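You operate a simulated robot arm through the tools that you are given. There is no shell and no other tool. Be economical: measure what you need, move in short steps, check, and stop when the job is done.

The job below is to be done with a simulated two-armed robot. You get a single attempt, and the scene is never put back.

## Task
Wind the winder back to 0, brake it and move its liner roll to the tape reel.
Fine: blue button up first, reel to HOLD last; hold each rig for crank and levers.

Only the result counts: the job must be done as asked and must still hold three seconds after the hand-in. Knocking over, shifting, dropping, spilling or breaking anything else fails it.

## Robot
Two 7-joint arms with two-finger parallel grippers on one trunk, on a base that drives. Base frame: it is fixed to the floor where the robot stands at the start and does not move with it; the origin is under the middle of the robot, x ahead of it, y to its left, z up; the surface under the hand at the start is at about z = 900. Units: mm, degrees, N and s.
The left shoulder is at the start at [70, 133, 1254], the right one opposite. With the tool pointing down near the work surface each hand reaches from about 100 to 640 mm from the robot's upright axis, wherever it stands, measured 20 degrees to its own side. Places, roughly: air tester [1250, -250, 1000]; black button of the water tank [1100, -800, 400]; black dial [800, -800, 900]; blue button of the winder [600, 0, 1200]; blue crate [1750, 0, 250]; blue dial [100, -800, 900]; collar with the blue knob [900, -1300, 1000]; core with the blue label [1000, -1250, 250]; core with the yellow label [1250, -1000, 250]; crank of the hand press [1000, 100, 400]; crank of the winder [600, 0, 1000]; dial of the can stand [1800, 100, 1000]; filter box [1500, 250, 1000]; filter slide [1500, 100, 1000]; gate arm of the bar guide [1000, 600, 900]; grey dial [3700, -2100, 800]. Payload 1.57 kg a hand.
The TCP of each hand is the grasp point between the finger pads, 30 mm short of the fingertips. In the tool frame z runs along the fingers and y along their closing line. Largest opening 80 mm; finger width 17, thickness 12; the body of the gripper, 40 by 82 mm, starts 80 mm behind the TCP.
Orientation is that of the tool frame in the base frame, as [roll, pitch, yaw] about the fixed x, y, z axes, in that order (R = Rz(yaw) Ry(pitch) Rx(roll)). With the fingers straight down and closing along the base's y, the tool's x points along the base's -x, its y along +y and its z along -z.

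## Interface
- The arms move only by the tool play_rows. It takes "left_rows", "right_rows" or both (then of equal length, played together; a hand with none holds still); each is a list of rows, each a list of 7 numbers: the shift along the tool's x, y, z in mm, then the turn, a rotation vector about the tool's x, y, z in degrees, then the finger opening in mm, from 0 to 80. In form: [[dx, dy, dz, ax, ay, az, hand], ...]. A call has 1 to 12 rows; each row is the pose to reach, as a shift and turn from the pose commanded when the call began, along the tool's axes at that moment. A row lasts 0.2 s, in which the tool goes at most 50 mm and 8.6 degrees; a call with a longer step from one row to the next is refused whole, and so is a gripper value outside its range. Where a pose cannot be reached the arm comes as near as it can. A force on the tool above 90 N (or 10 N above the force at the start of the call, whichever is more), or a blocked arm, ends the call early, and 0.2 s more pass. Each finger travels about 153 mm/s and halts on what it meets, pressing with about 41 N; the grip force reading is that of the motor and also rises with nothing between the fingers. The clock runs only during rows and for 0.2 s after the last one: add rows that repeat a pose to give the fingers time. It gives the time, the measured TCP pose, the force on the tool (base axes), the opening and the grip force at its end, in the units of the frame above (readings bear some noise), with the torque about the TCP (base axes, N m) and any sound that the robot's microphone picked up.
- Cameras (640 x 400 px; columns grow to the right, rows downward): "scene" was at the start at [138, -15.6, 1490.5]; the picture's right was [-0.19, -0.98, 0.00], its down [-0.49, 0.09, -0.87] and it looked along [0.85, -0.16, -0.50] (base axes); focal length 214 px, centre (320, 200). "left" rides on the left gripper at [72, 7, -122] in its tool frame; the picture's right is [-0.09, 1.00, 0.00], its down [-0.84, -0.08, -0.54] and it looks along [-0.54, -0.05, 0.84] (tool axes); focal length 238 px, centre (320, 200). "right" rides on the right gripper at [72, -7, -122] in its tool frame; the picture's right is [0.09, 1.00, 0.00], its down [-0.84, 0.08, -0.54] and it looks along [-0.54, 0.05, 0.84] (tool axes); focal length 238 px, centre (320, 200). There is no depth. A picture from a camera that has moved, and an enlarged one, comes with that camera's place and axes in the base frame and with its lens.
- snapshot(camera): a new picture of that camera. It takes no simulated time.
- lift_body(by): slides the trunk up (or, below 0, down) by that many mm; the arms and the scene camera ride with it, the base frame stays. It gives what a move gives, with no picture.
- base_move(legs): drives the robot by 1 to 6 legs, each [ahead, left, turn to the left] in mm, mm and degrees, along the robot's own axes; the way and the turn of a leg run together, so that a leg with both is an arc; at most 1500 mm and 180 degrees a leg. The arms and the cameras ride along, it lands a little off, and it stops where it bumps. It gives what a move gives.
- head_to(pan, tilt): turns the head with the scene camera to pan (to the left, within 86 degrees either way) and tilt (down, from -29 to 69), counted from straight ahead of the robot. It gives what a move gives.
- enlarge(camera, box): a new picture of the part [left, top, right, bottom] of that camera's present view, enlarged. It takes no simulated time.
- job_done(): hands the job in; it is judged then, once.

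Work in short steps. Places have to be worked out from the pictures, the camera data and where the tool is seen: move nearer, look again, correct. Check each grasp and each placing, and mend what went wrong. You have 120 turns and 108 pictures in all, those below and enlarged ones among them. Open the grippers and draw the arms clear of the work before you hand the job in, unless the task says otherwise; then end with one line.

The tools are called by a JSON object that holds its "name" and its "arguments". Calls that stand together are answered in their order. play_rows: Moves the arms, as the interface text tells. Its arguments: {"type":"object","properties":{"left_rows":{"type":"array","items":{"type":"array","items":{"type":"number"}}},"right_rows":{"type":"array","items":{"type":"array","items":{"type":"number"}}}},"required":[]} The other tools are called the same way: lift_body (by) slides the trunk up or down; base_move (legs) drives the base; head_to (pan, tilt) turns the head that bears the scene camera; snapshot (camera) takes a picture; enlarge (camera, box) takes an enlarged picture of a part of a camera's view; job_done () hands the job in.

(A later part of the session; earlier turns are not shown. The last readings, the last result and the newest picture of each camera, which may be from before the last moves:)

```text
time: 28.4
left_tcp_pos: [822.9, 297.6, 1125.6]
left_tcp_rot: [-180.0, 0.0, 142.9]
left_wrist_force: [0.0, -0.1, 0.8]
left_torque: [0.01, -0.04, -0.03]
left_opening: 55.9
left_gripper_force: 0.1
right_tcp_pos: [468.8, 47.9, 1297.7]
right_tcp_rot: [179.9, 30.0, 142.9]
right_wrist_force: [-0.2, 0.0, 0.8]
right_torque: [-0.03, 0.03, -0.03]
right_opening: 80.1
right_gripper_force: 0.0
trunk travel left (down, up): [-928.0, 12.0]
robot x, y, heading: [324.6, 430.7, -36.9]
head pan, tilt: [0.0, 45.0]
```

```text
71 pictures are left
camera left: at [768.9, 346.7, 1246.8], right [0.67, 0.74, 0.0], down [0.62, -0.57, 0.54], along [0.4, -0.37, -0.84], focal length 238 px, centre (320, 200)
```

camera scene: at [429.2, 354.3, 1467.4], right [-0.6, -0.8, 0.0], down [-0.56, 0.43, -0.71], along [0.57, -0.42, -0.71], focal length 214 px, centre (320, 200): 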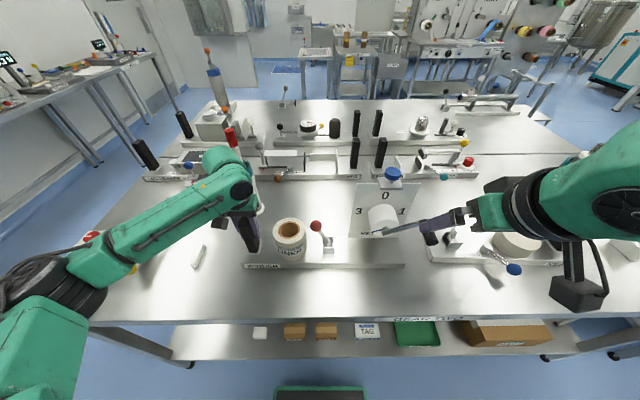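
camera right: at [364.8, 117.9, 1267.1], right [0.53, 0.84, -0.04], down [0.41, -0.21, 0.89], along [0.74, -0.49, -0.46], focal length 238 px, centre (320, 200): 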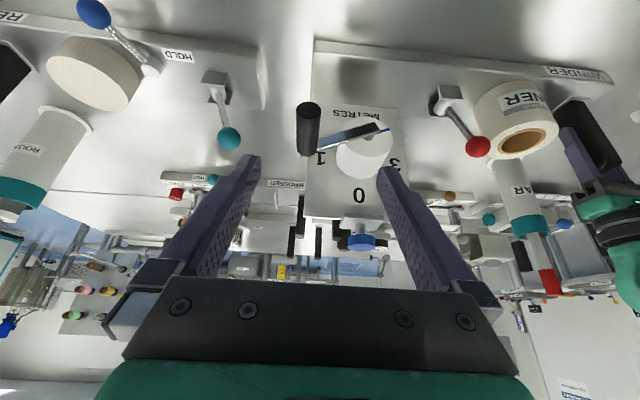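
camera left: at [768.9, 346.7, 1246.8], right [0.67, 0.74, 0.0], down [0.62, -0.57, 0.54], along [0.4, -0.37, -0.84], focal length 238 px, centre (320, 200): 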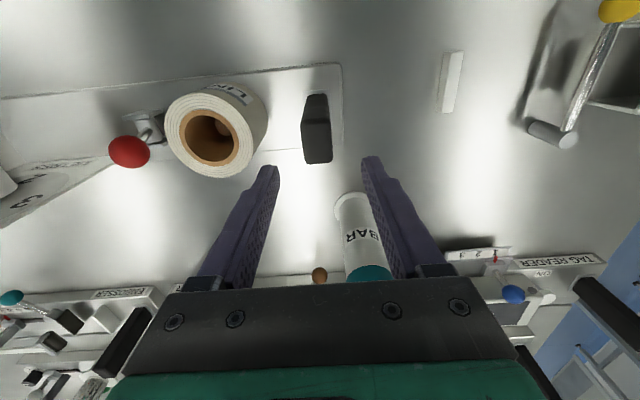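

The handle is still centred. The left hand goes down 120 and grips, while the right hand swings to point forward in front of the crank grip.

{"name": "play_rows", "arguments": {"left_rows": [[0, 0, 30, 0, 0, 0, 56], [0, 0, 60, 0, 0, 0, 56], [0, 0, 90, 0, 0, 0, 56], [0, 0, 120, 0, 0, 0, 56], [0, 0, 120, 0, 0, 0, 40], [0, 0, 120, 0, 0, 0, 10], [0, 0, 120, 0, 0, 0, 10], [0, 0, 120, 0, 0, 0, 10]], "right_rows": [[17, -2, 26, 0, -7.5, 0, 60], [34, -5, 52, 0, -15, 0, 60], [52, -8, 79, 0, -22.5, 0, 60], [69, -10, 105, 0, -30, 0, 60], [87, -12, 131, 0, -37.5, 0, 60], [104, -15, 158, 0, -45, 0, 60], [121, -18, 184, 0, -52.5, 0, 60], [139, -20, 210, 0, -60, 0, 60]]}}

{"name": "snapshot", "arguments": {"camera": "right"}}

{"name": "snapshot", "arguments": {"camera": "scene"}}

```text
time: 30.2
left_tcp_pos: [821.6, 294.7, 1005.8]
left_tcp_rot: [-180.0, 0.0, 142.9]
left_wrist_force: [-2.9, 0.2, -0.4]
left_torque: [0.21, -0.54, 0.21]
left_opening: 25.7
left_gripper_force: 37.3
right_tcp_pos: [502.9, -46.1, 1196.6]
right_tcp_rot: [-169.2, 56.8, 151.7]
right_wrist_force: [-0.1, -0.9, -0.3]
right_torque: [-0.03, -0.05, 0.03]
right_opening: 59.8
right_gripper_force: 0.1
right hand out of reach, approached as far as the arm can: row 1, 2, 3, 4, 5, 6, 7, 8
trunk travel left (down, up): [-928.0, 12.0]
robot x, y, heading: [326.7, 430.4, -37.1]
head pan, tilt: [0.0, 45.0]
```

```text
70 pictures are left
camera right: at [387.5, 36.6, 1203.6], right [0.56, 0.81, -0.18], down [0.11, 0.14, 0.98], along [0.82, -0.57, 0.0], focal length 238 px, centre (320, 200)
```

right: 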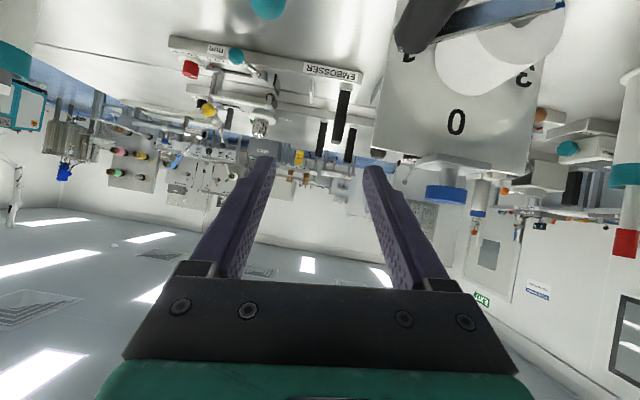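

```text
69 pictures are left
camera scene: at [429.4, 355.2, 1567.5], right [-0.6, -0.8, 0.0], down [-0.56, 0.42, -0.71], along [0.57, -0.42, -0.71], focal length 214 px, centre (320, 200)
```

scene: 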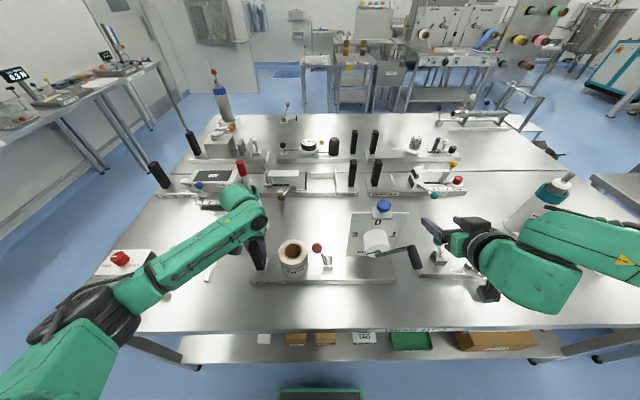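

A level forward hand isn't reachable here, but a 30° tilt is. I bring the right hand back to a 30° tilt above the crank grip on the right side, for a deeper grasp.

{"name": "play_rows", "arguments": {"right_rows": [[21, 10, 5, -1.1, 6.8, 0.95, 60], [42, 21, 10, -2.3, 13.6, 1.9, 60], [63, 31, 15, -3.4, 20.4, 2.85, 60], [84, 41, 21, -4.5, 27.2, 3.8, 60], [84, 41, 21, -4.5, 27.2, 3.8, 60]]}}

{"name": "snapshot", "arguments": {"camera": "right"}}

{"name": "enlarge", "arguments": {"camera": "scene", "box": [320, 190, 480, 290]}}

```text
time: 31.4
left_tcp_pos: [821.2, 296.2, 1006.9]
left_tcp_rot: [179.9, 0.0, 142.8]
left_wrist_force: [-2.3, 1.6, -0.6]
left_torque: [0.3, -0.64, -0.24]
left_opening: 26.0
left_gripper_force: 37.9
right_tcp_pos: [496.7, -5.3, 1112.0]
right_tcp_rot: [180.0, 30.0, 142.9]
right_wrist_force: [0.1, -0.1, 0.0]
right_torque: [-0.02, 0.02, 0.0]
right_opening: 60.0
right_gripper_force: 0.1
trunk travel left (down, up): [-928.0, 12.0]
robot x, y, heading: [326.5, 435.3, -37.2]
head pan, tilt: [0.0, 45.0]
```

```text
68 pictures are left
camera right: at [395.5, 65.7, 1182.5], right [0.54, 0.84, -0.05], down [0.41, -0.21, 0.89], along [0.74, -0.5, -0.46], focal length 238 px, centre (320, 200)
```

right: 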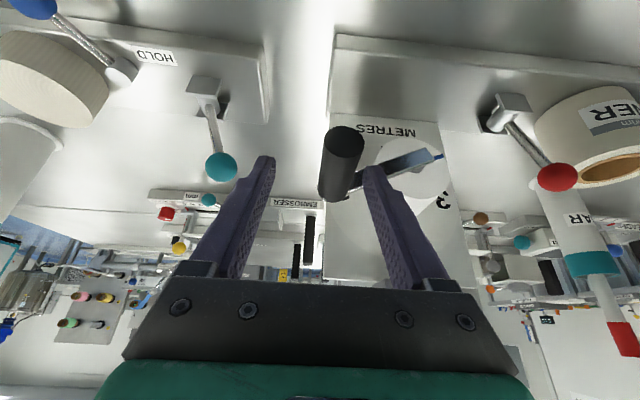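

```text
4.00 times, centred on (400, 240) of scene
camera zoom: at [429.8, 355.2, 1567.4], right [-0.6, -0.8, 0.0], down [-0.56, 0.43, -0.71], along [0.57, -0.43, -0.71], focal length 858 px, centre (0, 40)
```

zoom: 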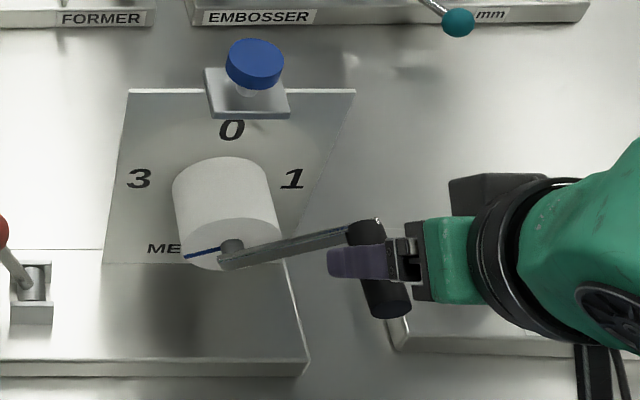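

The crank sits slightly above level on the right; its grip is 11 mm left and about 46 mm below the TCP. I go down around it, deeper than before, and close.

{"name": "play_rows", "arguments": {"right_rows": [[0, 11.5, 0, 0, 0, 0, 60], [12, 11.5, 20, 0, 0, 0, 60], [25, 11.5, 43, 0, 0, 0, 60], [25, 11.5, 43, 0, 0, 0, 40], [25, 11.5, 43, 0, 0, 0, 10], [25, 11.5, 43, 0, 0, 0, 10], [25, 11.5, 43, 0, 0, 0, 10]]}}

{"name": "snapshot", "arguments": {"camera": "right"}}

```text
time: 33.0
left_tcp_pos: [822.3, 295.5, 1006.3]
left_tcp_rot: [-180.0, -0.1, 142.9]
left_wrist_force: [-3.4, 1.3, 1.2]
left_torque: [0.75, -0.41, -0.01]
left_opening: 26.1
left_gripper_force: 37.0
right_tcp_pos: [504.3, 4.7, 1062.5]
right_tcp_rot: [-180.0, 30.0, 142.9]
right_wrist_force: [2.9, 0.9, -1.3]
right_torque: [-0.27, -0.03, -0.01]
right_opening: 23.5
right_gripper_force: 35.8
trunk travel left (down, up): [-928.0, 12.0]
robot x, y, heading: [324.3, 429.6, -37.0]
head pan, tilt: [0.0, 45.0]
```

```text
66 pictures are left
camera right: at [403.0, 74.3, 1132.3], right [0.54, 0.84, -0.05], down [0.41, -0.21, 0.89], along [0.74, -0.5, -0.46], focal length 238 px, centre (320, 200)
```

right: 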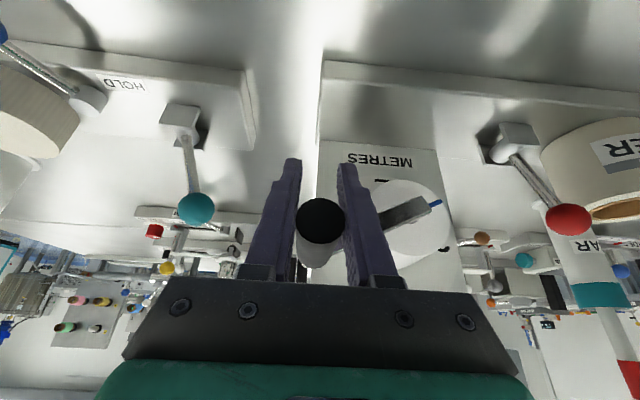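

The grip is held deep (23.5 mm). From the displacements I get r ≈ 83 and crank angle ≈ 111°. I continue anticlockwise over the top to about 171°.

{"name": "play_rows", "arguments": {"right_rows": [[-6.5, 6.4, -11.3, 0, 0, 0, 10], [-12.4, 14.9, -21.5, 0, 0, 0, 10], [-17.4, 25.3, -30.1, 0, 0, 0, 10], [-21.5, 37.3, -37.2, 0, 0, 0, 10], [-24.4, 50.5, -42.3, 0, 0, 0, 10], [-26.2, 64.5, -45.3, 0, 0, 0, 10]]}}

{"name": "enlarge", "arguments": {"camera": "scene", "box": [320, 190, 480, 290]}}

{"name": "snapshot", "arguments": {"camera": "right"}}

```text
time: 34.4
left_tcp_pos: [821.8, 296.9, 1006.0]
left_tcp_rot: [180.0, 0.0, 143.0]
left_wrist_force: [8.3, 2.9, 0.2]
left_torque: [-0.69, -0.04, 0.07]
left_opening: 25.9
left_gripper_force: 36.9
right_tcp_pos: [543.9, 55.6, 1114.4]
right_tcp_rot: [-180.0, 30.1, 143.0]
right_wrist_force: [-9.5, -6.6, 5.8]
right_torque: [-0.22, -0.13, 0.13]
right_opening: 23.5
right_gripper_force: 36.2
trunk travel left (down, up): [-928.0, 12.0]
robot x, y, heading: [324.2, 430.9, -36.8]
head pan, tilt: [0.0, 45.0]
```

```text
4.00 times, centred on (400, 240) of scene
camera zoom: at [429.9, 354.5, 1567.4], right [-0.6, -0.8, 0.0], down [-0.56, 0.43, -0.71], along [0.57, -0.42, -0.71], focal length 858 px, centre (0, 40)
```

zoom: 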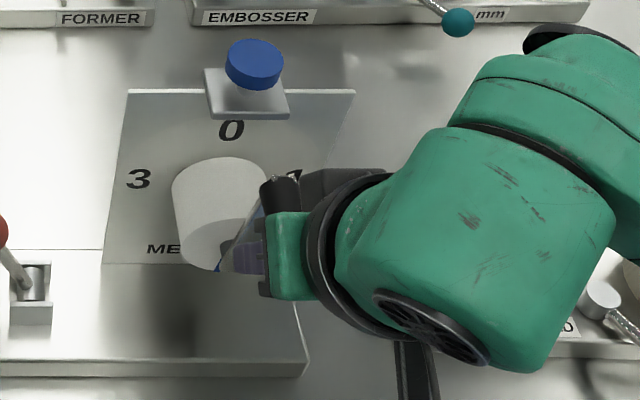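

```text
64 pictures are left
camera right: at [442.6, 126.6, 1184.9], right [0.54, 0.84, -0.05], down [0.41, -0.21, 0.89], along [0.74, -0.5, -0.46], focal length 238 px, centre (320, 200)
```

right: 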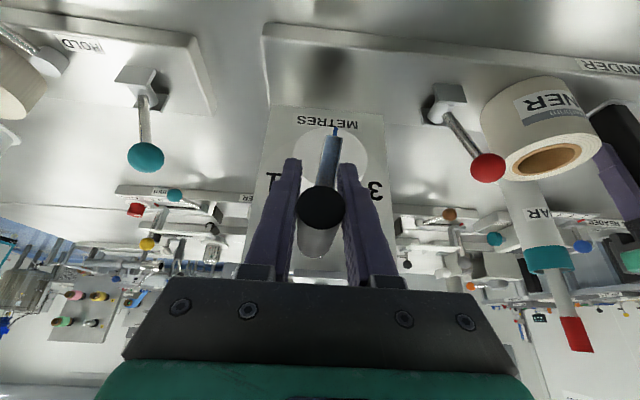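

It follows well; the crank is near the top. I continue down the left side to about 261°.

{"name": "play_rows", "arguments": {"right_rows": [[-0.4, 14.6, -0.8, 0, 0, 0, 10], [0.35, 29.2, 0.6, 0, 0, 0, 10], [2.4, 43.2, 4.2, 0, 0, 0, 10], [5.7, 56.4, 9.9, 0, 0, 0, 10], [10, 68.1, 17.3, 0, 0, 0, 10], [15.3, 78.2, 26.6, 0, 0, 0, 10], [21.4, 86.3, 37.1, 0, 0, 0, 10], [28.1, 92.2, 48.7, 0, 0, 0, 10], [35.2, 95.6, 61, 0, 0, 0, 10]]}}

{"name": "snapshot", "arguments": {"camera": "right"}}

```text
time: 35.5
left_tcp_pos: [836.8, 311.7, 1006.1]
left_tcp_rot: [177.5, 0.1, 144.7]
left_wrist_force: [37.6, 33.4, -0.2]
left_torque: [-1.98, 2.85, -0.76]
left_opening: 29.3
left_gripper_force: 39.0
right_tcp_pos: [574.2, 92.5, 1097.7]
right_tcp_rot: [-177.5, 29.8, 142.2]
right_wrist_force: [-36.0, -35.1, 10.0]
right_torque: [1.38, -0.98, 0.9]
right_opening: 54.4
right_gripper_force: 25.4
trunk travel left (down, up): [-928.0, 12.0]
robot x, y, heading: [322.0, 435.8, -37.0]
head pan, tilt: [0.0, 45.0]
stopped in row 5 (right hand): the force on the tool passed its limit at 102 N (the readings are from after the stop); the commanded pose is now the measured one
```

```text
63 pictures are left
camera right: at [476.5, 169.1, 1167.2], right [0.56, 0.82, -0.08], down [0.42, -0.2, 0.88], along [0.71, -0.53, -0.46], focal length 238 px, centre (320, 200)
```

right: 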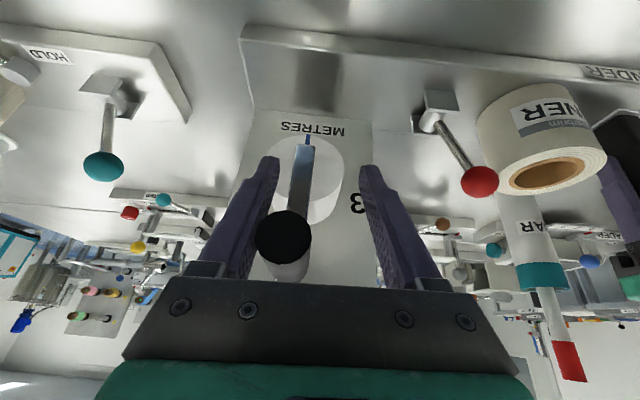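

The crank met a hard stop near the top, and the push shifted my left hand. I relax the right hand at once, moving back 20 mm, and look.

{"name": "play_rows", "arguments": {"right_rows": [[0, -8, 0, 0, 0, 0, 54], [0, -16, 0, 0, 0, 0, 60], [0, -20, 0, 0, 0, 0, 70]]}}

{"name": "snapshot", "arguments": {"camera": "scene"}}

{"name": "snapshot", "arguments": {"camera": "right"}}

```text
time: 36.4
left_tcp_pos: [829.6, 302.7, 1005.6]
left_tcp_rot: [179.0, 0.2, 143.8]
left_wrist_force: [2.7, 2.8, 8.6]
left_torque: [-3.07, 1.7, -0.73]
left_opening: 27.5
left_gripper_force: 38.1
right_tcp_pos: [562.9, 85.0, 1096.1]
right_tcp_rot: [-178.6, 29.9, 142.6]
right_wrist_force: [0.8, 0.5, -0.3]
right_torque: [0.03, 0.0, -0.01]
right_opening: 69.9
right_gripper_force: 0.0
trunk travel left (down, up): [-928.0, 12.0]
robot x, y, heading: [329.7, 432.7, -37.0]
head pan, tilt: [0.0, 45.0]
```

```text
62 pictures are left
camera scene: at [430.3, 357.5, 1567.5], right [-0.6, -0.8, 0.0], down [-0.56, 0.42, -0.71], along [0.56, -0.43, -0.71], focal length 214 px, centre (320, 200)
```

scene: 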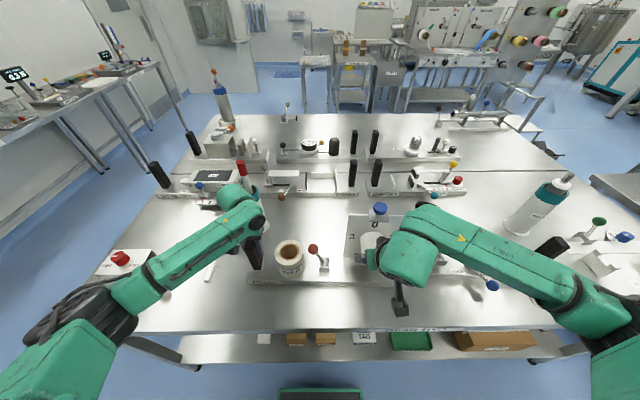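

```text
61 pictures are left
camera right: at [464.0, 159.3, 1167.9], right [0.55, 0.83, -0.07], down [0.42, -0.21, 0.88], along [0.72, -0.52, -0.46], focal length 238 px, centre (320, 200)
```

right: 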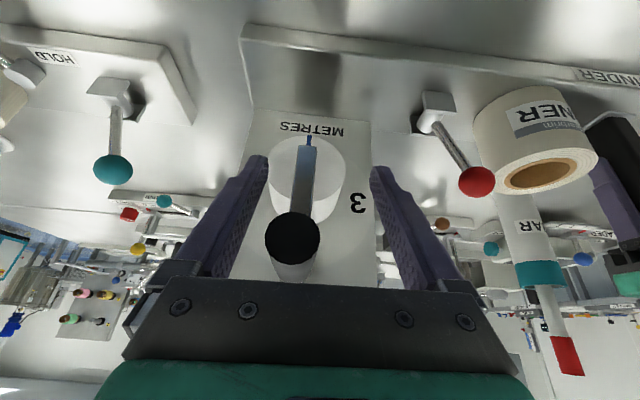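

The force is gone; the winder shifted roughly 10 mm left. The crank is now upright with its blue line at 2. I back the right hand off to read the dial.

{"name": "play_rows", "arguments": {"right_rows": [[0, -4, 0, 0, 0, 0, 80], [0, -4, -40, 0, 0, 0, 80], [20, -4, -80, 0, 0, 0, 80], [40, -10, -110, 0, 0, 0, 80]]}}

{"name": "snapshot", "arguments": {"camera": "right"}}

{"name": "enlarge", "arguments": {"camera": "scene", "box": [320, 180, 440, 290]}}

```text
time: 37.4
left_tcp_pos: [829.7, 304.7, 1005.4]
left_tcp_rot: [178.7, 0.0, 143.9]
left_wrist_force: [-3.7, -3.2, 7.8]
left_torque: [-2.95, 1.23, -0.55]
left_opening: 27.9
left_gripper_force: 38.7
right_tcp_pos: [516.9, 115.8, 1157.2]
right_tcp_rot: [-178.4, 29.7, 142.4]
right_wrist_force: [-0.2, 1.0, -0.1]
right_torque: [-0.01, -0.04, 0.01]
right_opening: 80.1
right_gripper_force: 0.0
right hand out of reach, approached as far as the arm can: row 4
trunk travel left (down, up): [-928.0, 12.0]
robot x, y, heading: [326.6, 432.7, -36.9]
head pan, tilt: [0.0, 45.0]
```

```text
60 pictures are left
camera right: at [417.1, 190.7, 1228.3], right [0.55, 0.83, -0.07], down [0.42, -0.21, 0.88], along [0.72, -0.52, -0.46], focal length 238 px, centre (320, 200)
```

right: 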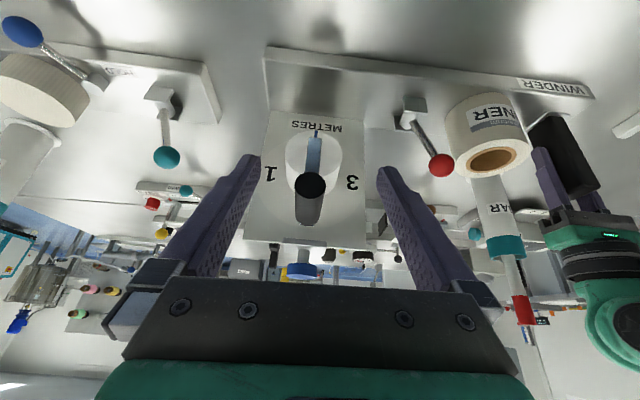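

```text
3.64 times, centred on (380, 235) of scene
camera zoom: at [428.4, 355.3, 1567.5], right [-0.6, -0.8, 0.0], down [-0.56, 0.43, -0.71], along [0.57, -0.43, -0.71], focal length 780 px, centre (102, 73)
```

zoom: 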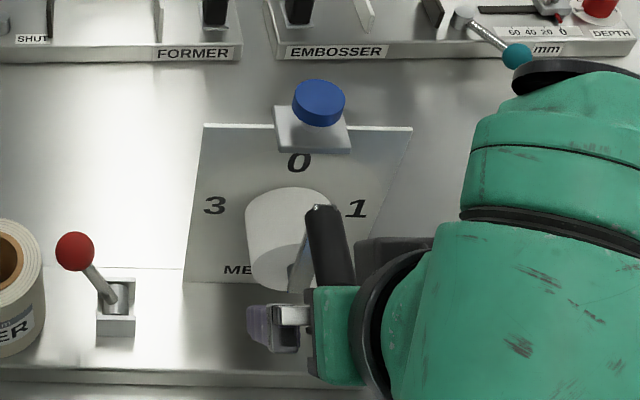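

The crank stands exactly upright, at 0 (it was at 2, below), against the end stop, so the winder is wound back. Now I look at the red brake lever for labels.

{"name": "enlarge", "arguments": {"camera": "right", "box": [380, 80, 620, 230]}}

{"name": "enlarge", "arguments": {"camera": "scene", "box": [240, 220, 400, 300]}}

{"name": "snapshot", "arguments": {"camera": "left"}}

```text
2.67 times, centred on (500, 155) of right
camera zoom: at [417.1, 190.7, 1228.3], right [0.55, 0.83, -0.07], down [0.42, -0.21, 0.88], along [0.72, -0.52, -0.46], focal length 636 px, centre (-160, 320)
```

zoom: 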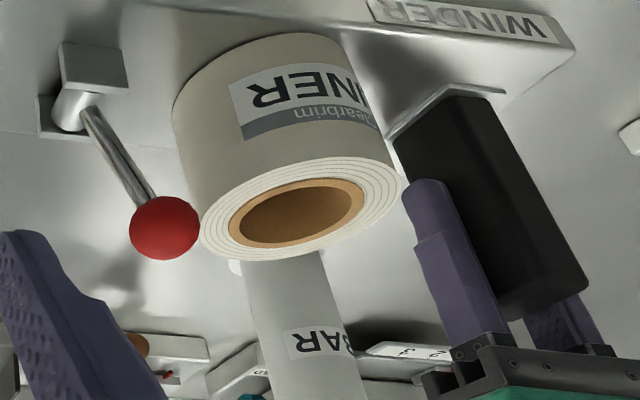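

```text
4.00 times, centred on (320, 260) of scene
camera zoom: at [428.4, 355.3, 1567.5], right [-0.6, -0.8, 0.0], down [-0.56, 0.43, -0.71], along [0.57, -0.43, -0.71], focal length 858 px, centre (320, -40)
```

zoom: 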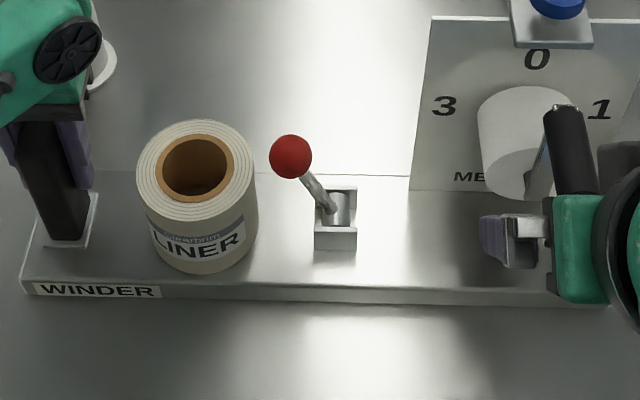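

```text
56 pictures are left
camera left: at [773.1, 349.8, 1127.2], right [0.66, 0.75, 0.02], down [0.62, -0.56, 0.54], along [0.42, -0.34, -0.84], focal length 238 px, centre (320, 200)
```

left: 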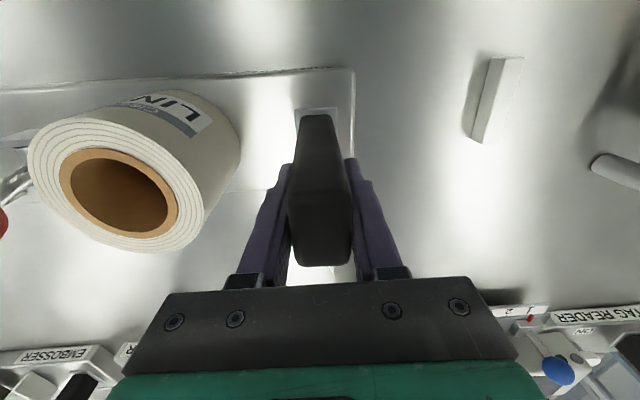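

The brake lever leans left, with its red knob at about (467, 21, z 1029). I bring the right hand left, then forward above the knob.

{"name": "play_rows", "arguments": {"right_rows": [[0, 40, 0, 0, 0, 0, 70], [0, 80, 0, 0, 0, 0, 60], [0, 120, 0, 0, 0, 0, 50], [0, 158, 0, 0, 0, 0, 50], [-28, 158, 34, 0, 0, 0, 50], [-56, 158, 68, 0, 0, 0, 50], [-80, 158, 96, 0, 0, 0, 50]]}}

{"name": "snapshot", "arguments": {"camera": "right"}}

{"name": "enlarge", "arguments": {"camera": "scene", "box": [240, 200, 400, 300]}}

```text
time: 39.0
left_tcp_pos: [830.8, 304.7, 1005.8]
left_tcp_rot: [178.5, 0.0, 144.0]
left_wrist_force: [-2.6, -0.9, 5.3]
left_torque: [-1.91, 2.04, -0.76]
left_opening: 27.9
left_gripper_force: 38.6
right_tcp_pos: [708.0, 169.1, 1111.0]
right_tcp_rot: [-178.6, 29.8, 142.4]
right_wrist_force: [0.8, 0.2, 0.1]
right_torque: [0.02, -0.01, 0.01]
right_opening: 50.2
right_gripper_force: 0.1
trunk travel left (down, up): [-928.0, 12.0]
robot x, y, heading: [328.8, 434.2, -36.9]
head pan, tilt: [0.0, 45.0]
```

```text
55 pictures are left
camera right: at [609.1, 242.6, 1180.8], right [0.55, 0.83, -0.07], down [0.42, -0.21, 0.88], along [0.72, -0.52, -0.46], focal length 238 px, centre (320, 200)
```

right: 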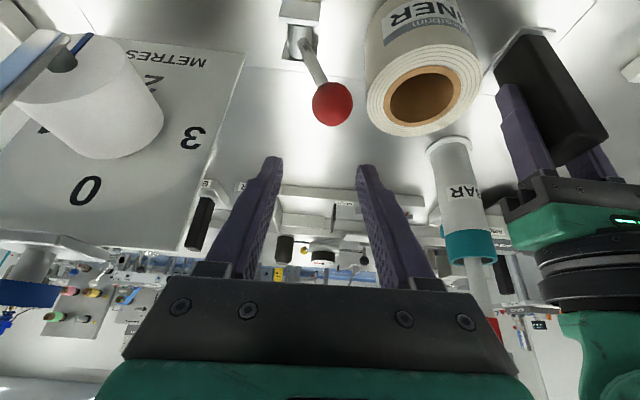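

```text
4.00 times, centred on (320, 250) of scene
camera zoom: at [429.6, 356.1, 1567.6], right [-0.6, -0.8, 0.0], down [-0.56, 0.42, -0.71], along [0.57, -0.43, -0.71], focal length 858 px, centre (320, 0)
```

zoom: 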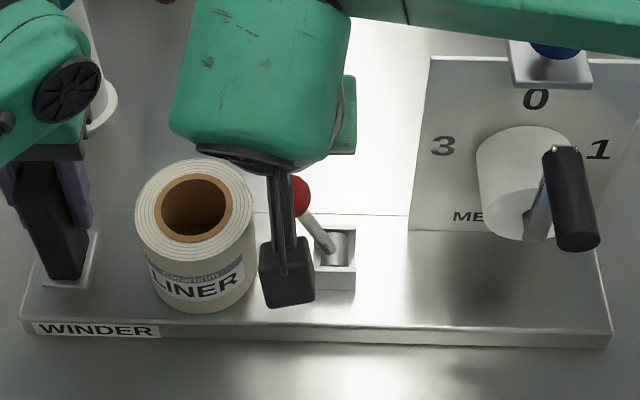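

The knob is 30 mm wide, 5 mm left of and about 77 mm below the TCP. I lower the fingers around it, keeping the tips above the roll's top, and close.

{"name": "play_rows", "arguments": {"right_rows": [[12, 5, 17, 0, 0, 0, 52], [24, 5, 34, 0, 0, 0, 52], [36.7, 5, 51.6, 0, 0, 0, 52], [36.7, 5, 51.6, 0, 0, 0, 30], [36.7, 5, 51.6, 0, 0, 0, 15], [36.7, 5, 51.6, 0, 0, 0, 15]]}}

{"name": "snapshot", "arguments": {"camera": "right"}}

```text
time: 40.4
left_tcp_pos: [830.6, 305.7, 1006.1]
left_tcp_rot: [178.7, 0.1, 143.9]
left_wrist_force: [-4.2, -2.1, 9.0]
left_torque: [-2.06, 2.0, -0.78]
left_opening: 27.7
left_gripper_force: 38.5
right_tcp_pos: [705.9, 174.8, 1049.1]
right_tcp_rot: [-178.5, 29.8, 142.6]
right_wrist_force: [5.4, 3.3, 0.7]
right_torque: [0.38, -0.29, 0.09]
right_opening: 31.0
right_gripper_force: 39.4
trunk travel left (down, up): [-928.0, 12.0]
robot x, y, heading: [323.9, 434.0, -36.9]
head pan, tilt: [0.0, 45.0]
```

```text
53 pictures are left
camera right: at [606.9, 249.5, 1118.9], right [0.55, 0.83, -0.07], down [0.42, -0.21, 0.88], along [0.72, -0.52, -0.46], focal length 238 px, centre (320, 200)
```

right: 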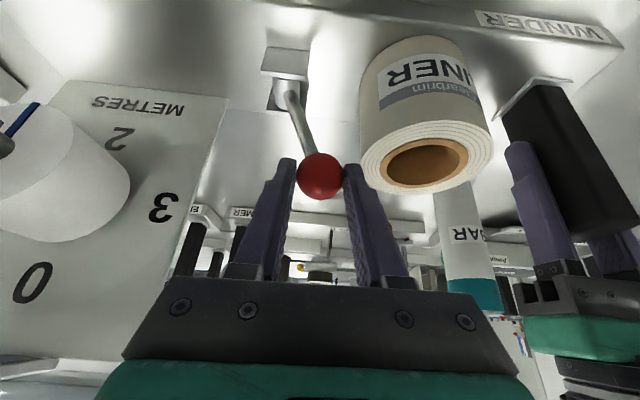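

The knob is held (31 mm). I swing the lever right along its arc, first just past upright.

{"name": "play_rows", "arguments": {"right_rows": [[-1.3, -8, -2.2, 0, 0, 0, 15], [-2.4, -16, -4.2, 0, 0, 0, 15], [-3.2, -24, -5.5, 0, 0, 0, 15], [-3.5, -32.6, -6, 0, 0, 0, 15], [-3.4, -41, -5.8, 0, 0, 0, 15], [-3, -49.4, -5.2, 0, 0, 0, 15]]}}

{"name": "snapshot", "arguments": {"camera": "right"}}

```text
time: 41.8
left_tcp_pos: [830.9, 305.9, 1005.1]
left_tcp_rot: [178.7, 0.1, 144.0]
left_wrist_force: [-7.9, -7.3, 9.5]
left_torque: [-2.62, 1.55, -0.64]
left_opening: 27.7
left_gripper_force: 38.1
right_tcp_pos: [673.9, 136.1, 1053.9]
right_tcp_rot: [-178.4, 29.8, 142.5]
right_wrist_force: [11.0, 9.2, 4.3]
right_torque: [0.54, -0.48, 0.06]
right_opening: 31.4
right_gripper_force: 39.6
trunk travel left (down, up): [-928.0, 12.0]
robot x, y, heading: [330.3, 433.3, -37.1]
head pan, tilt: [0.0, 45.0]
```

```text
52 pictures are left
camera right: at [575.5, 210.0, 1125.7], right [0.55, 0.83, -0.07], down [0.42, -0.21, 0.88], along [0.72, -0.52, -0.46], focal length 238 px, centre (320, 200)
```

right: 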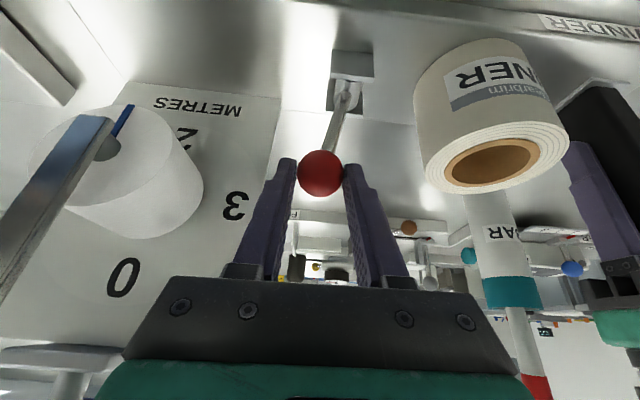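

The lever follows at about 14 N. I continue to the right until it meets its stop.

{"name": "play_rows", "arguments": {"right_rows": [[0.6, -6.5, 1, 0, 0, 0, 15], [1.3, -13, 2.3, 0, 0, 0, 15], [2.2, -18, 3.7, 0, 0, 0, 15], [3, -22.6, 5.2, 0, 0, 0, 15], [4, -27.5, 7, 0, 0, 0, 15]]}}

{"name": "snapshot", "arguments": {"camera": "right"}}

```text
time: 43.0
left_tcp_pos: [828.8, 305.6, 1004.7]
left_tcp_rot: [179.3, 0.2, 143.8]
left_wrist_force: [-17.7, -25.5, 6.6]
left_torque: [-1.66, 1.35, -0.49]
left_opening: 27.0
left_gripper_force: 37.7
right_tcp_pos: [663.2, 122.6, 1050.5]
right_tcp_rot: [-179.4, 30.2, 142.7]
right_wrist_force: [28.5, 34.6, 18.4]
right_torque: [1.19, -0.1, 0.58]
right_opening: 31.2
right_gripper_force: 40.4
trunk travel left (down, up): [-928.0, 12.0]
robot x, y, heading: [327.0, 436.9, -36.9]
head pan, tilt: [0.0, 45.0]
```

```text
51 pictures are left
camera right: at [562.0, 194.5, 1121.1], right [0.54, 0.84, -0.06], down [0.41, -0.21, 0.89], along [0.73, -0.5, -0.46], focal length 238 px, centre (320, 200)
```

right: 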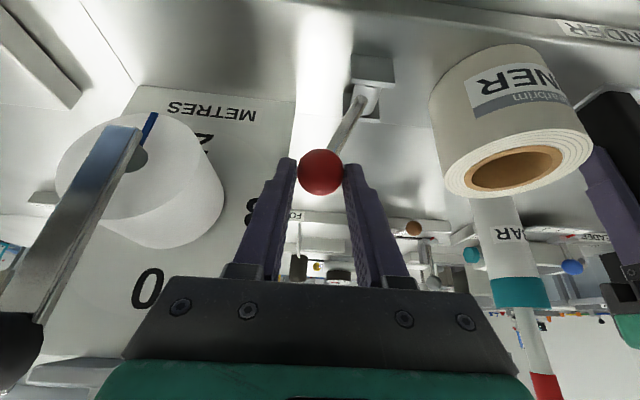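

The force rose to 45 N with the lever leaning right: it is at its stop. I relax, open, rise and check that it stays.

{"name": "play_rows", "arguments": {"right_rows": [[4, -23, 7, 0, 0, 0, 15], [4, -23, 7, 0, 0, 0, 54], [4, -23, 7, 0, 0, 0, 54], [-10, -23, -20, 0, 0, 0, 54], [-32, -23, -56, 0, 0, 0, 54]]}}

{"name": "snapshot", "arguments": {"camera": "right"}}

```text
time: 44.1
left_tcp_pos: [831.3, 306.5, 1006.0]
left_tcp_rot: [178.4, 0.0, 144.4]
left_wrist_force: [-1.7, -4.0, -2.0]
left_torque: [-2.5, 1.0, 0.22]
left_opening: 27.7
left_gripper_force: 38.7
right_tcp_pos: [638.6, 96.3, 1112.1]
right_tcp_rot: [-178.2, 29.9, 142.2]
right_wrist_force: [0.2, 0.8, 0.7]
right_torque: [-0.02, 0.0, -0.02]
right_opening: 54.2
right_gripper_force: 0.1
trunk travel left (down, up): [-928.0, 12.0]
robot x, y, heading: [326.0, 433.7, -37.0]
head pan, tilt: [0.0, 45.0]
```

```text
50 pictures are left
camera right: at [540.8, 170.8, 1182.8], right [0.56, 0.83, -0.07], down [0.42, -0.21, 0.88], along [0.72, -0.53, -0.46], focal length 238 px, centre (320, 200)
```

right: 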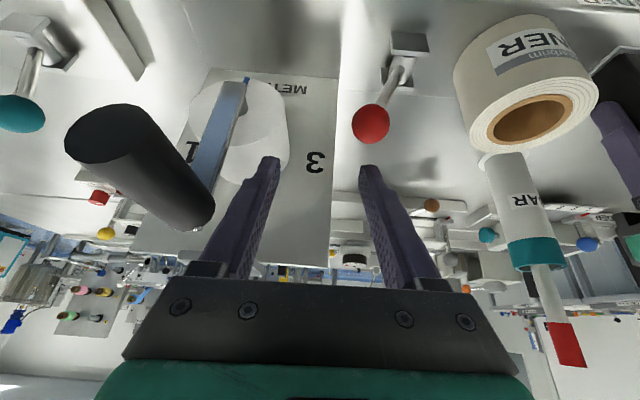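

I pushed sideways more than intended while letting go, so I check the winder's state from the head camera.

{"name": "enlarge", "arguments": {"camera": "scene", "box": [240, 180, 420, 300]}}

{"name": "snapshot", "arguments": {"camera": "left"}}

```text
3.33 times, centred on (330, 240) of scene
camera zoom: at [427.8, 357.2, 1567.6], right [-0.6, -0.8, 0.0], down [-0.56, 0.42, -0.71], along [0.57, -0.43, -0.71], focal length 715 px, centre (287, 67)
```

zoom: 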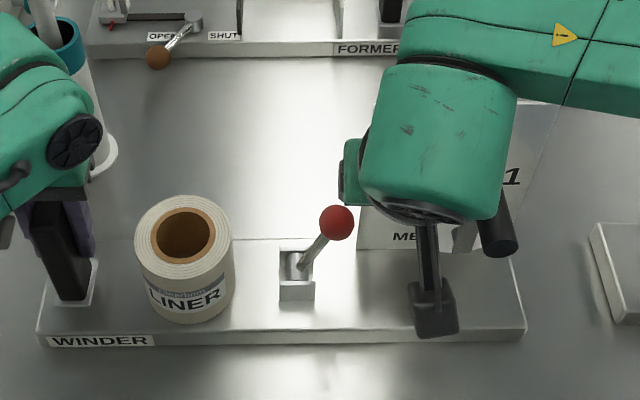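

```text
48 pictures are left
camera left: at [773.9, 352.5, 1126.9], right [0.65, 0.76, 0.03], down [0.63, -0.56, 0.54], along [0.42, -0.34, -0.84], focal length 238 px, centre (320, 200)
```

left: 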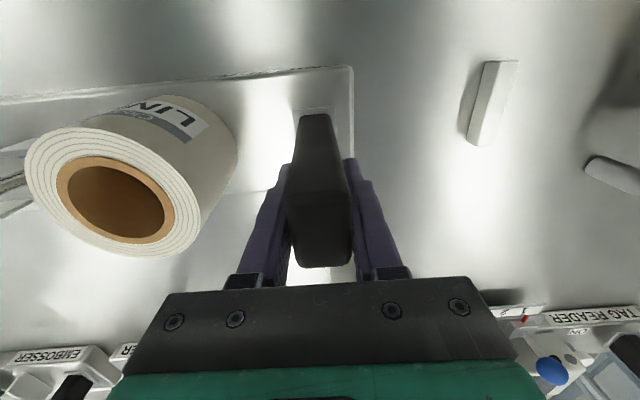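

The brake leans firmly right and the roll stands upright. Before moving it I look at the tape reel by panning the head.

{"name": "head_to", "arguments": {"pan": -50, "tilt": 38}}

{"name": "snapshot", "arguments": {"camera": "scene"}}

```text
time: 45.3
left_tcp_pos: [832.2, 306.6, 1004.9]
left_tcp_rot: [178.7, 0.2, 144.1]
left_wrist_force: [5.0, 5.1, 5.6]
left_torque: [-2.81, 0.93, -0.03]
left_opening: 27.5
left_gripper_force: 37.7
right_tcp_pos: [642.6, 99.4, 1110.9]
right_tcp_rot: [-178.3, 29.9, 142.5]
right_wrist_force: [0.5, 0.8, 1.1]
right_torque: [0.06, -0.03, 0.02]
right_opening: 53.7
right_gripper_force: 0.0
trunk travel left (down, up): [-928.0, 12.0]
robot x, y, heading: [325.8, 431.7, -36.9]
head pan, tilt: [-50.0, 38.0]
```

```text
47 pictures are left
camera scene: at [371.3, 320.9, 1577.9], right [-1.0, -0.05, 0.0], down [-0.03, 0.61, -0.79], along [0.04, -0.79, -0.61], focal length 214 px, centre (320, 200)
```

scene: 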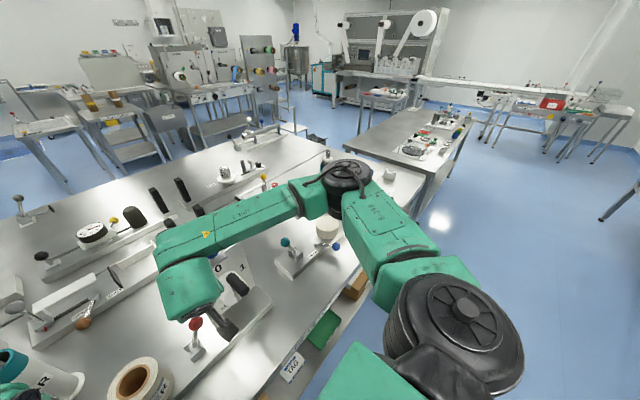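

{"name": "enlarge", "arguments": {"camera": "scene", "box": [260, 205, 360, 285]}}

```text
5.00 times, centred on (310, 245) of scene
camera zoom: at [371.3, 320.9, 1577.9], right [-1.0, -0.05, 0.0], down [-0.03, 0.61, -0.79], along [0.04, -0.79, -0.61], focal length 1072 px, centre (370, -25)
```

zoom: 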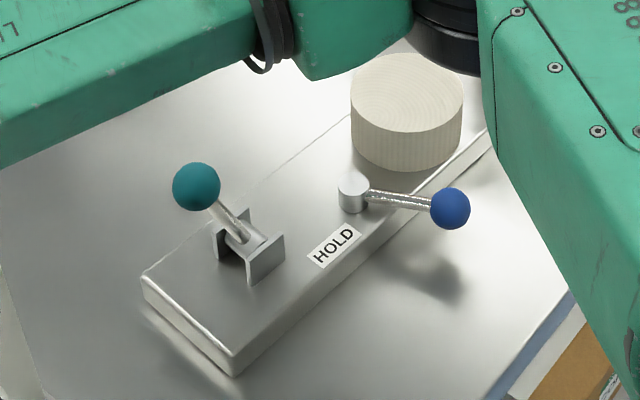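

The blue lever turns on a post beside the HOLD label and points away from it; the tan disc is the reel's seat. I draw the right hand back, then release the handle and raise the left hand over the roll.

{"name": "play_rows", "arguments": {"right_rows": [[22, 0, -36, 0, 0, 0, 54], [44, 0, -72, 0, 0, 0, 54], [65, 0, -107, 0, 0, 0, 54]]}}

{"name": "play_rows", "arguments": {"left_rows": [[0, 0, 0, 0, 0, 0, 40], [0, 0, 0, 0, 0, 0, 56], [0, 0, -40, 0, 0, 0, 56], [0, 0, -80, 0, 0, 0, 56], [0, 0, -110, 0, 0, 0, 56], [0, -40, -130, 0, 0, 0, 56], [0, -82, -130, 0, 0, 0, 56]]}}

{"name": "snapshot", "arguments": {"camera": "left"}}

```text
time: 46.1
left_tcp_pos: [831.2, 306.2, 1004.6]
left_tcp_rot: [178.7, 0.1, 144.1]
left_wrist_force: [3.9, 5.5, 7.6]
left_torque: [-3.08, 1.22, 0.12]
left_opening: 27.3
left_gripper_force: 37.5
right_tcp_pos: [558.5, 167.6, 1173.9]
right_tcp_rot: [-178.2, 29.7, 142.6]
right_wrist_force: [-0.6, -0.6, 0.2]
right_torque: [-0.02, 0.01, 0.03]
right_opening: 54.0
right_gripper_force: 0.1
trunk travel left (down, up): [-928.0, 12.0]
robot x, y, heading: [327.2, 429.0, -36.8]
head pan, tilt: [-50.0, 38.0]
```

```text
time: 47.7
left_tcp_pos: [781.0, 233.7, 1134.5]
left_tcp_rot: [178.4, 0.0, 144.2]
left_wrist_force: [-0.5, 0.3, 0.2]
left_torque: [0.02, 0.0, -0.01]
left_opening: 55.9
left_gripper_force: 0.0
right_tcp_pos: [557.6, 162.7, 1173.2]
right_tcp_rot: [-178.6, 29.6, 142.3]
right_wrist_force: [0.2, -0.1, -0.2]
right_torque: [0.03, 0.02, 0.0]
right_opening: 53.8
right_gripper_force: 0.1
trunk travel left (down, up): [-928.0, 12.0]
robot x, y, heading: [331.1, 432.1, -37.0]
head pan, tilt: [-50.0, 38.0]
```

```text
45 pictures are left
camera left: at [724.6, 278.0, 1256.4], right [0.66, 0.75, 0.03], down [0.62, -0.57, 0.54], along [0.42, -0.34, -0.84], focal length 238 px, centre (320, 200)
```

left: 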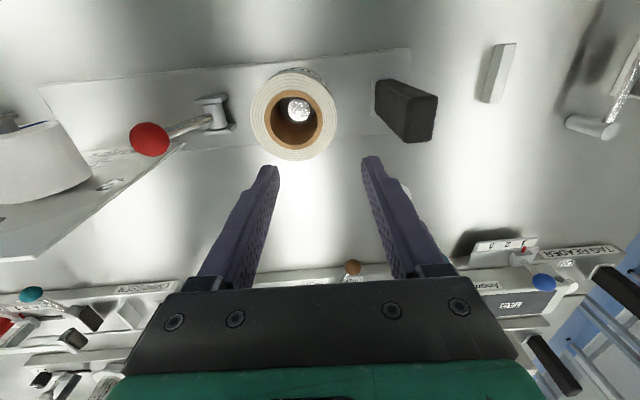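

The roll's top centre is at about (17, -26) in the tool frame, 126 below; it is 87 mm wide, so I grip its wall with one finger in the bore. I go down partway and check.

{"name": "play_rows", "arguments": {"left_rows": [[17, 7, 0, 0.8, 0, 0, 56], [17, 7, 40, 1.6, 0, 0, 56], [17, 7, 80, 1.6, 0, 0, 56]]}}

{"name": "snapshot", "arguments": {"camera": "left"}}

```text
time: 48.5
left_tcp_pos: [773.2, 250.2, 1053.4]
left_tcp_rot: [-179.8, 0.0, 144.1]
left_wrist_force: [-1.2, 0.0, -1.1]
left_torque: [0.03, 0.01, 0.01]
left_opening: 55.7
left_gripper_force: 0.1
right_tcp_pos: [557.9, 164.0, 1171.5]
right_tcp_rot: [-178.5, 29.6, 142.3]
right_wrist_force: [-0.1, -0.3, 0.1]
right_torque: [-0.02, 0.01, 0.0]
right_opening: 53.9
right_gripper_force: 0.1
trunk travel left (down, up): [-928.0, 12.0]
robot x, y, heading: [325.6, 432.4, -37.0]
head pan, tilt: [-50.0, 38.0]
```

```text
44 pictures are left
camera left: at [718.9, 298.7, 1175.1], right [0.66, 0.75, 0.0], down [0.63, -0.55, 0.54], along [0.41, -0.36, -0.84], focal length 238 px, centre (320, 200)
```

left: 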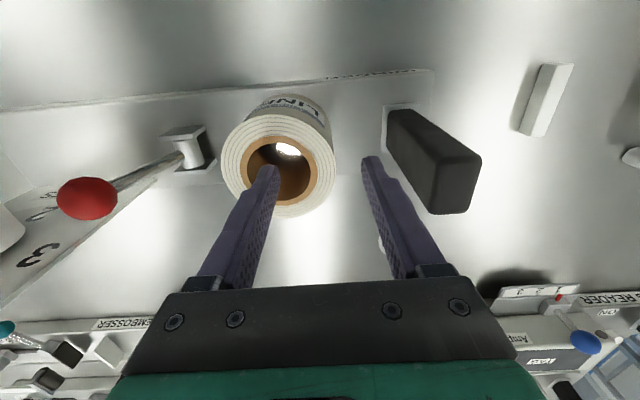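

Aligned: the roll centre is at (-1, -31) and the rim 45 below. I lower 58 and close on the wall.

{"name": "play_rows", "arguments": {"left_rows": [[0, 2, 30, 0, 0, 0, 56], [0, 2, 58, 0, 0, 0, 56], [0, 2, 58, 0, 0, 0, 36], [0, 2, 58, 0, 0, 0, 10], [0, 2, 58, 0, 0, 0, 10], [0, 2, 58, 0, 0, 0, 10]]}}

{"name": "snapshot", "arguments": {"camera": "left"}}

```text
time: 49.9
left_tcp_pos: [775.0, 252.7, 994.8]
left_tcp_rot: [-179.8, 0.2, 144.0]
left_wrist_force: [-0.2, -1.1, 4.9]
left_torque: [0.01, -0.12, 0.04]
left_opening: 19.5
left_gripper_force: 33.2
right_tcp_pos: [556.9, 164.4, 1172.4]
right_tcp_rot: [-178.5, 29.8, 142.3]
right_wrist_force: [-0.7, -0.8, 0.8]
right_torque: [0.04, 0.03, 0.01]
right_opening: 54.1
right_gripper_force: 0.0
trunk travel left (down, up): [-928.0, 12.0]
robot x, y, heading: [327.1, 434.4, -37.0]
head pan, tilt: [-50.0, 38.0]
```

```text
43 pictures are left
camera left: at [720.6, 301.4, 1116.5], right [0.66, 0.75, 0.0], down [0.63, -0.55, 0.54], along [0.41, -0.36, -0.84], focal length 238 px, centre (320, 200)
```

left: 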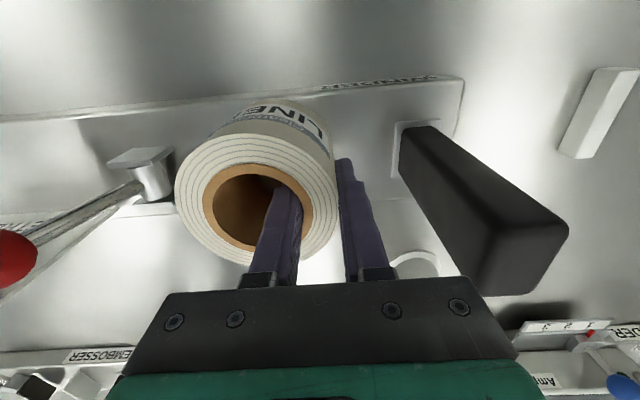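

The wall is gripped (19.5 mm). I lift 60 mm and check the load.

{"name": "play_rows", "arguments": {"left_rows": [[0, 0, -10, 0, 0, 0, 10], [0, 0, -25, 0, 0, 0, 10], [0, 0, -45, 0, 0, 0, 10], [0, 0, -65, 0, 0, 0, 10]]}}

{"name": "snapshot", "arguments": {"camera": "left"}}

```text
time: 50.9
left_tcp_pos: [775.5, 253.7, 1060.9]
left_tcp_rot: [-179.8, -0.1, 144.1]
left_wrist_force: [0.1, -0.9, -3.4]
left_torque: [0.11, -0.08, 0.0]
left_opening: 19.0
left_gripper_force: 33.2
right_tcp_pos: [560.1, 163.0, 1171.9]
right_tcp_rot: [-178.4, 29.7, 142.5]
right_wrist_force: [0.5, 1.1, -0.1]
right_torque: [-0.02, -0.04, 0.0]
right_opening: 53.7
right_gripper_force: 0.1
trunk travel left (down, up): [-928.0, 12.0]
robot x, y, heading: [328.6, 431.6, -37.1]
head pan, tilt: [-50.0, 38.0]
```

```text
42 pictures are left
camera left: at [720.7, 302.1, 1182.3], right [0.66, 0.75, 0.0], down [0.63, -0.55, 0.54], along [0.41, -0.36, -0.84], focal length 238 px, centre (320, 200)
```

left: 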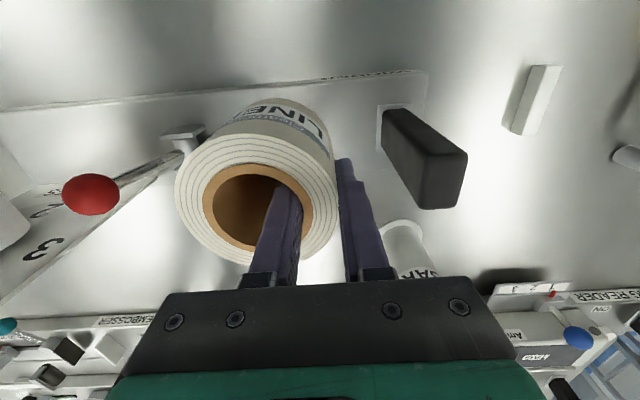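

The roll is free (about 3–4 N). I raise it and draw it in to about X' 295, clear of the crank and the winder board.

{"name": "play_rows", "arguments": {"left_rows": [[0, 0, -35, 0, 0, 0, 10], [0, 0, -70, 0, 0, 0, 10], [0, 0, -105, 0, 0, 0, 10], [30, 0, -135, 0, 0, 0, 10], [65, 0, -140, 0, 0, 0, 10], [100, 0, -140, 0, 0, 0, 10], [135, 0, -140, 0, 0, 0, 10], [165, 0, -140, 0, 0, 0, 10]]}}

{"name": "head_to", "arguments": {"pan": -10, "tilt": 48}}

{"name": "snapshot", "arguments": {"camera": "scene"}}

```text
time: 52.7
left_tcp_pos: [664.8, 334.5, 1200.5]
left_tcp_rot: [-179.8, -0.1, 144.1]
left_wrist_force: [0.1, -0.3, -3.5]
left_torque: [0.07, -0.06, -0.02]
left_opening: 19.2
left_gripper_force: 33.6
left hand out of reach, approached as far as the arm can: row 8
right_tcp_pos: [558.6, 163.9, 1172.4]
right_tcp_rot: [-178.5, 29.7, 142.5]
right_wrist_force: [0.0, -0.4, 0.2]
right_torque: [0.03, 0.02, 0.02]
right_opening: 54.1
right_gripper_force: 0.0
trunk travel left (down, up): [-928.0, 12.0]
robot x, y, heading: [328.1, 431.3, -36.8]
head pan, tilt: [-50.0, 38.0]
```

```text
time: 53.8
left_tcp_pos: [665.5, 334.6, 1200.2]
left_tcp_rot: [-179.9, 0.1, 144.0]
left_wrist_force: [0.9, -0.6, -2.0]
left_torque: [0.09, -0.07, 0.0]
left_opening: 19.3
left_gripper_force: 33.4
right_tcp_pos: [560.3, 164.3, 1172.2]
right_tcp_rot: [-178.4, 29.6, 142.4]
right_wrist_force: [-0.6, -0.1, -0.3]
right_torque: [0.03, 0.0, -0.02]
right_opening: 54.1
right_gripper_force: 0.1
trunk travel left (down, up): [-928.0, 12.0]
robot x, y, heading: [325.3, 433.8, -37.2]
head pan, tilt: [-10.0, 48.0]
```

```text
41 pictures are left
camera scene: at [419.5, 346.2, 1563.2], right [-0.73, -0.68, 0.0], down [-0.51, 0.54, -0.67], along [0.46, -0.49, -0.74], focal length 214 px, centre (320, 200)
```

scene: 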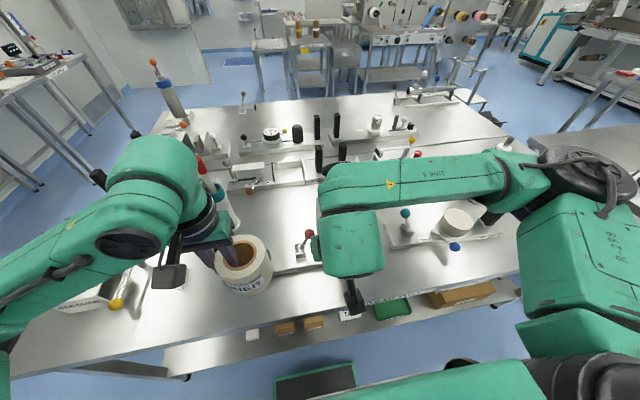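

The roll is held well. To keep clear of the crank I back off 120 mm, slide right 600 mm and come forward again.

{"name": "base_move", "arguments": {"legs": [[-120, 0, 0], [0, -600, 0]]}}

{"name": "snapshot", "arguments": {"camera": "scene"}}

```text
time: 58.0
left_tcp_pos: [219.2, -63.5, 1200.2]
left_tcp_rot: [-179.8, 0.0, 144.5]
left_wrist_force: [0.1, 0.1, -2.1]
left_torque: [0.07, -0.04, -0.02]
left_opening: 18.7
left_gripper_force: 33.3
right_tcp_pos: [115.3, -235.4, 1171.8]
right_tcp_rot: [-178.3, 29.7, 143.0]
right_wrist_force: [0.7, 0.5, -1.6]
right_torque: [-0.02, 0.0, 0.01]
right_opening: 54.0
right_gripper_force: 0.0
trunk travel left (down, up): [-928.0, 12.0]
robot x, y, heading: [-119.4, 32.1, -36.7]
head pan, tilt: [-10.0, 48.0]
```

```text
40 pictures are left
camera scene: at [-26.2, -53.3, 1563.1], right [-0.73, -0.69, 0.0], down [-0.51, 0.54, -0.67], along [0.46, -0.49, -0.74], focal length 214 px, centre (320, 200)
```

scene: 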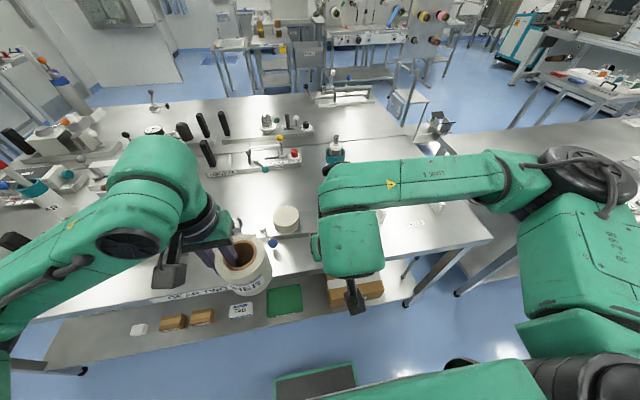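

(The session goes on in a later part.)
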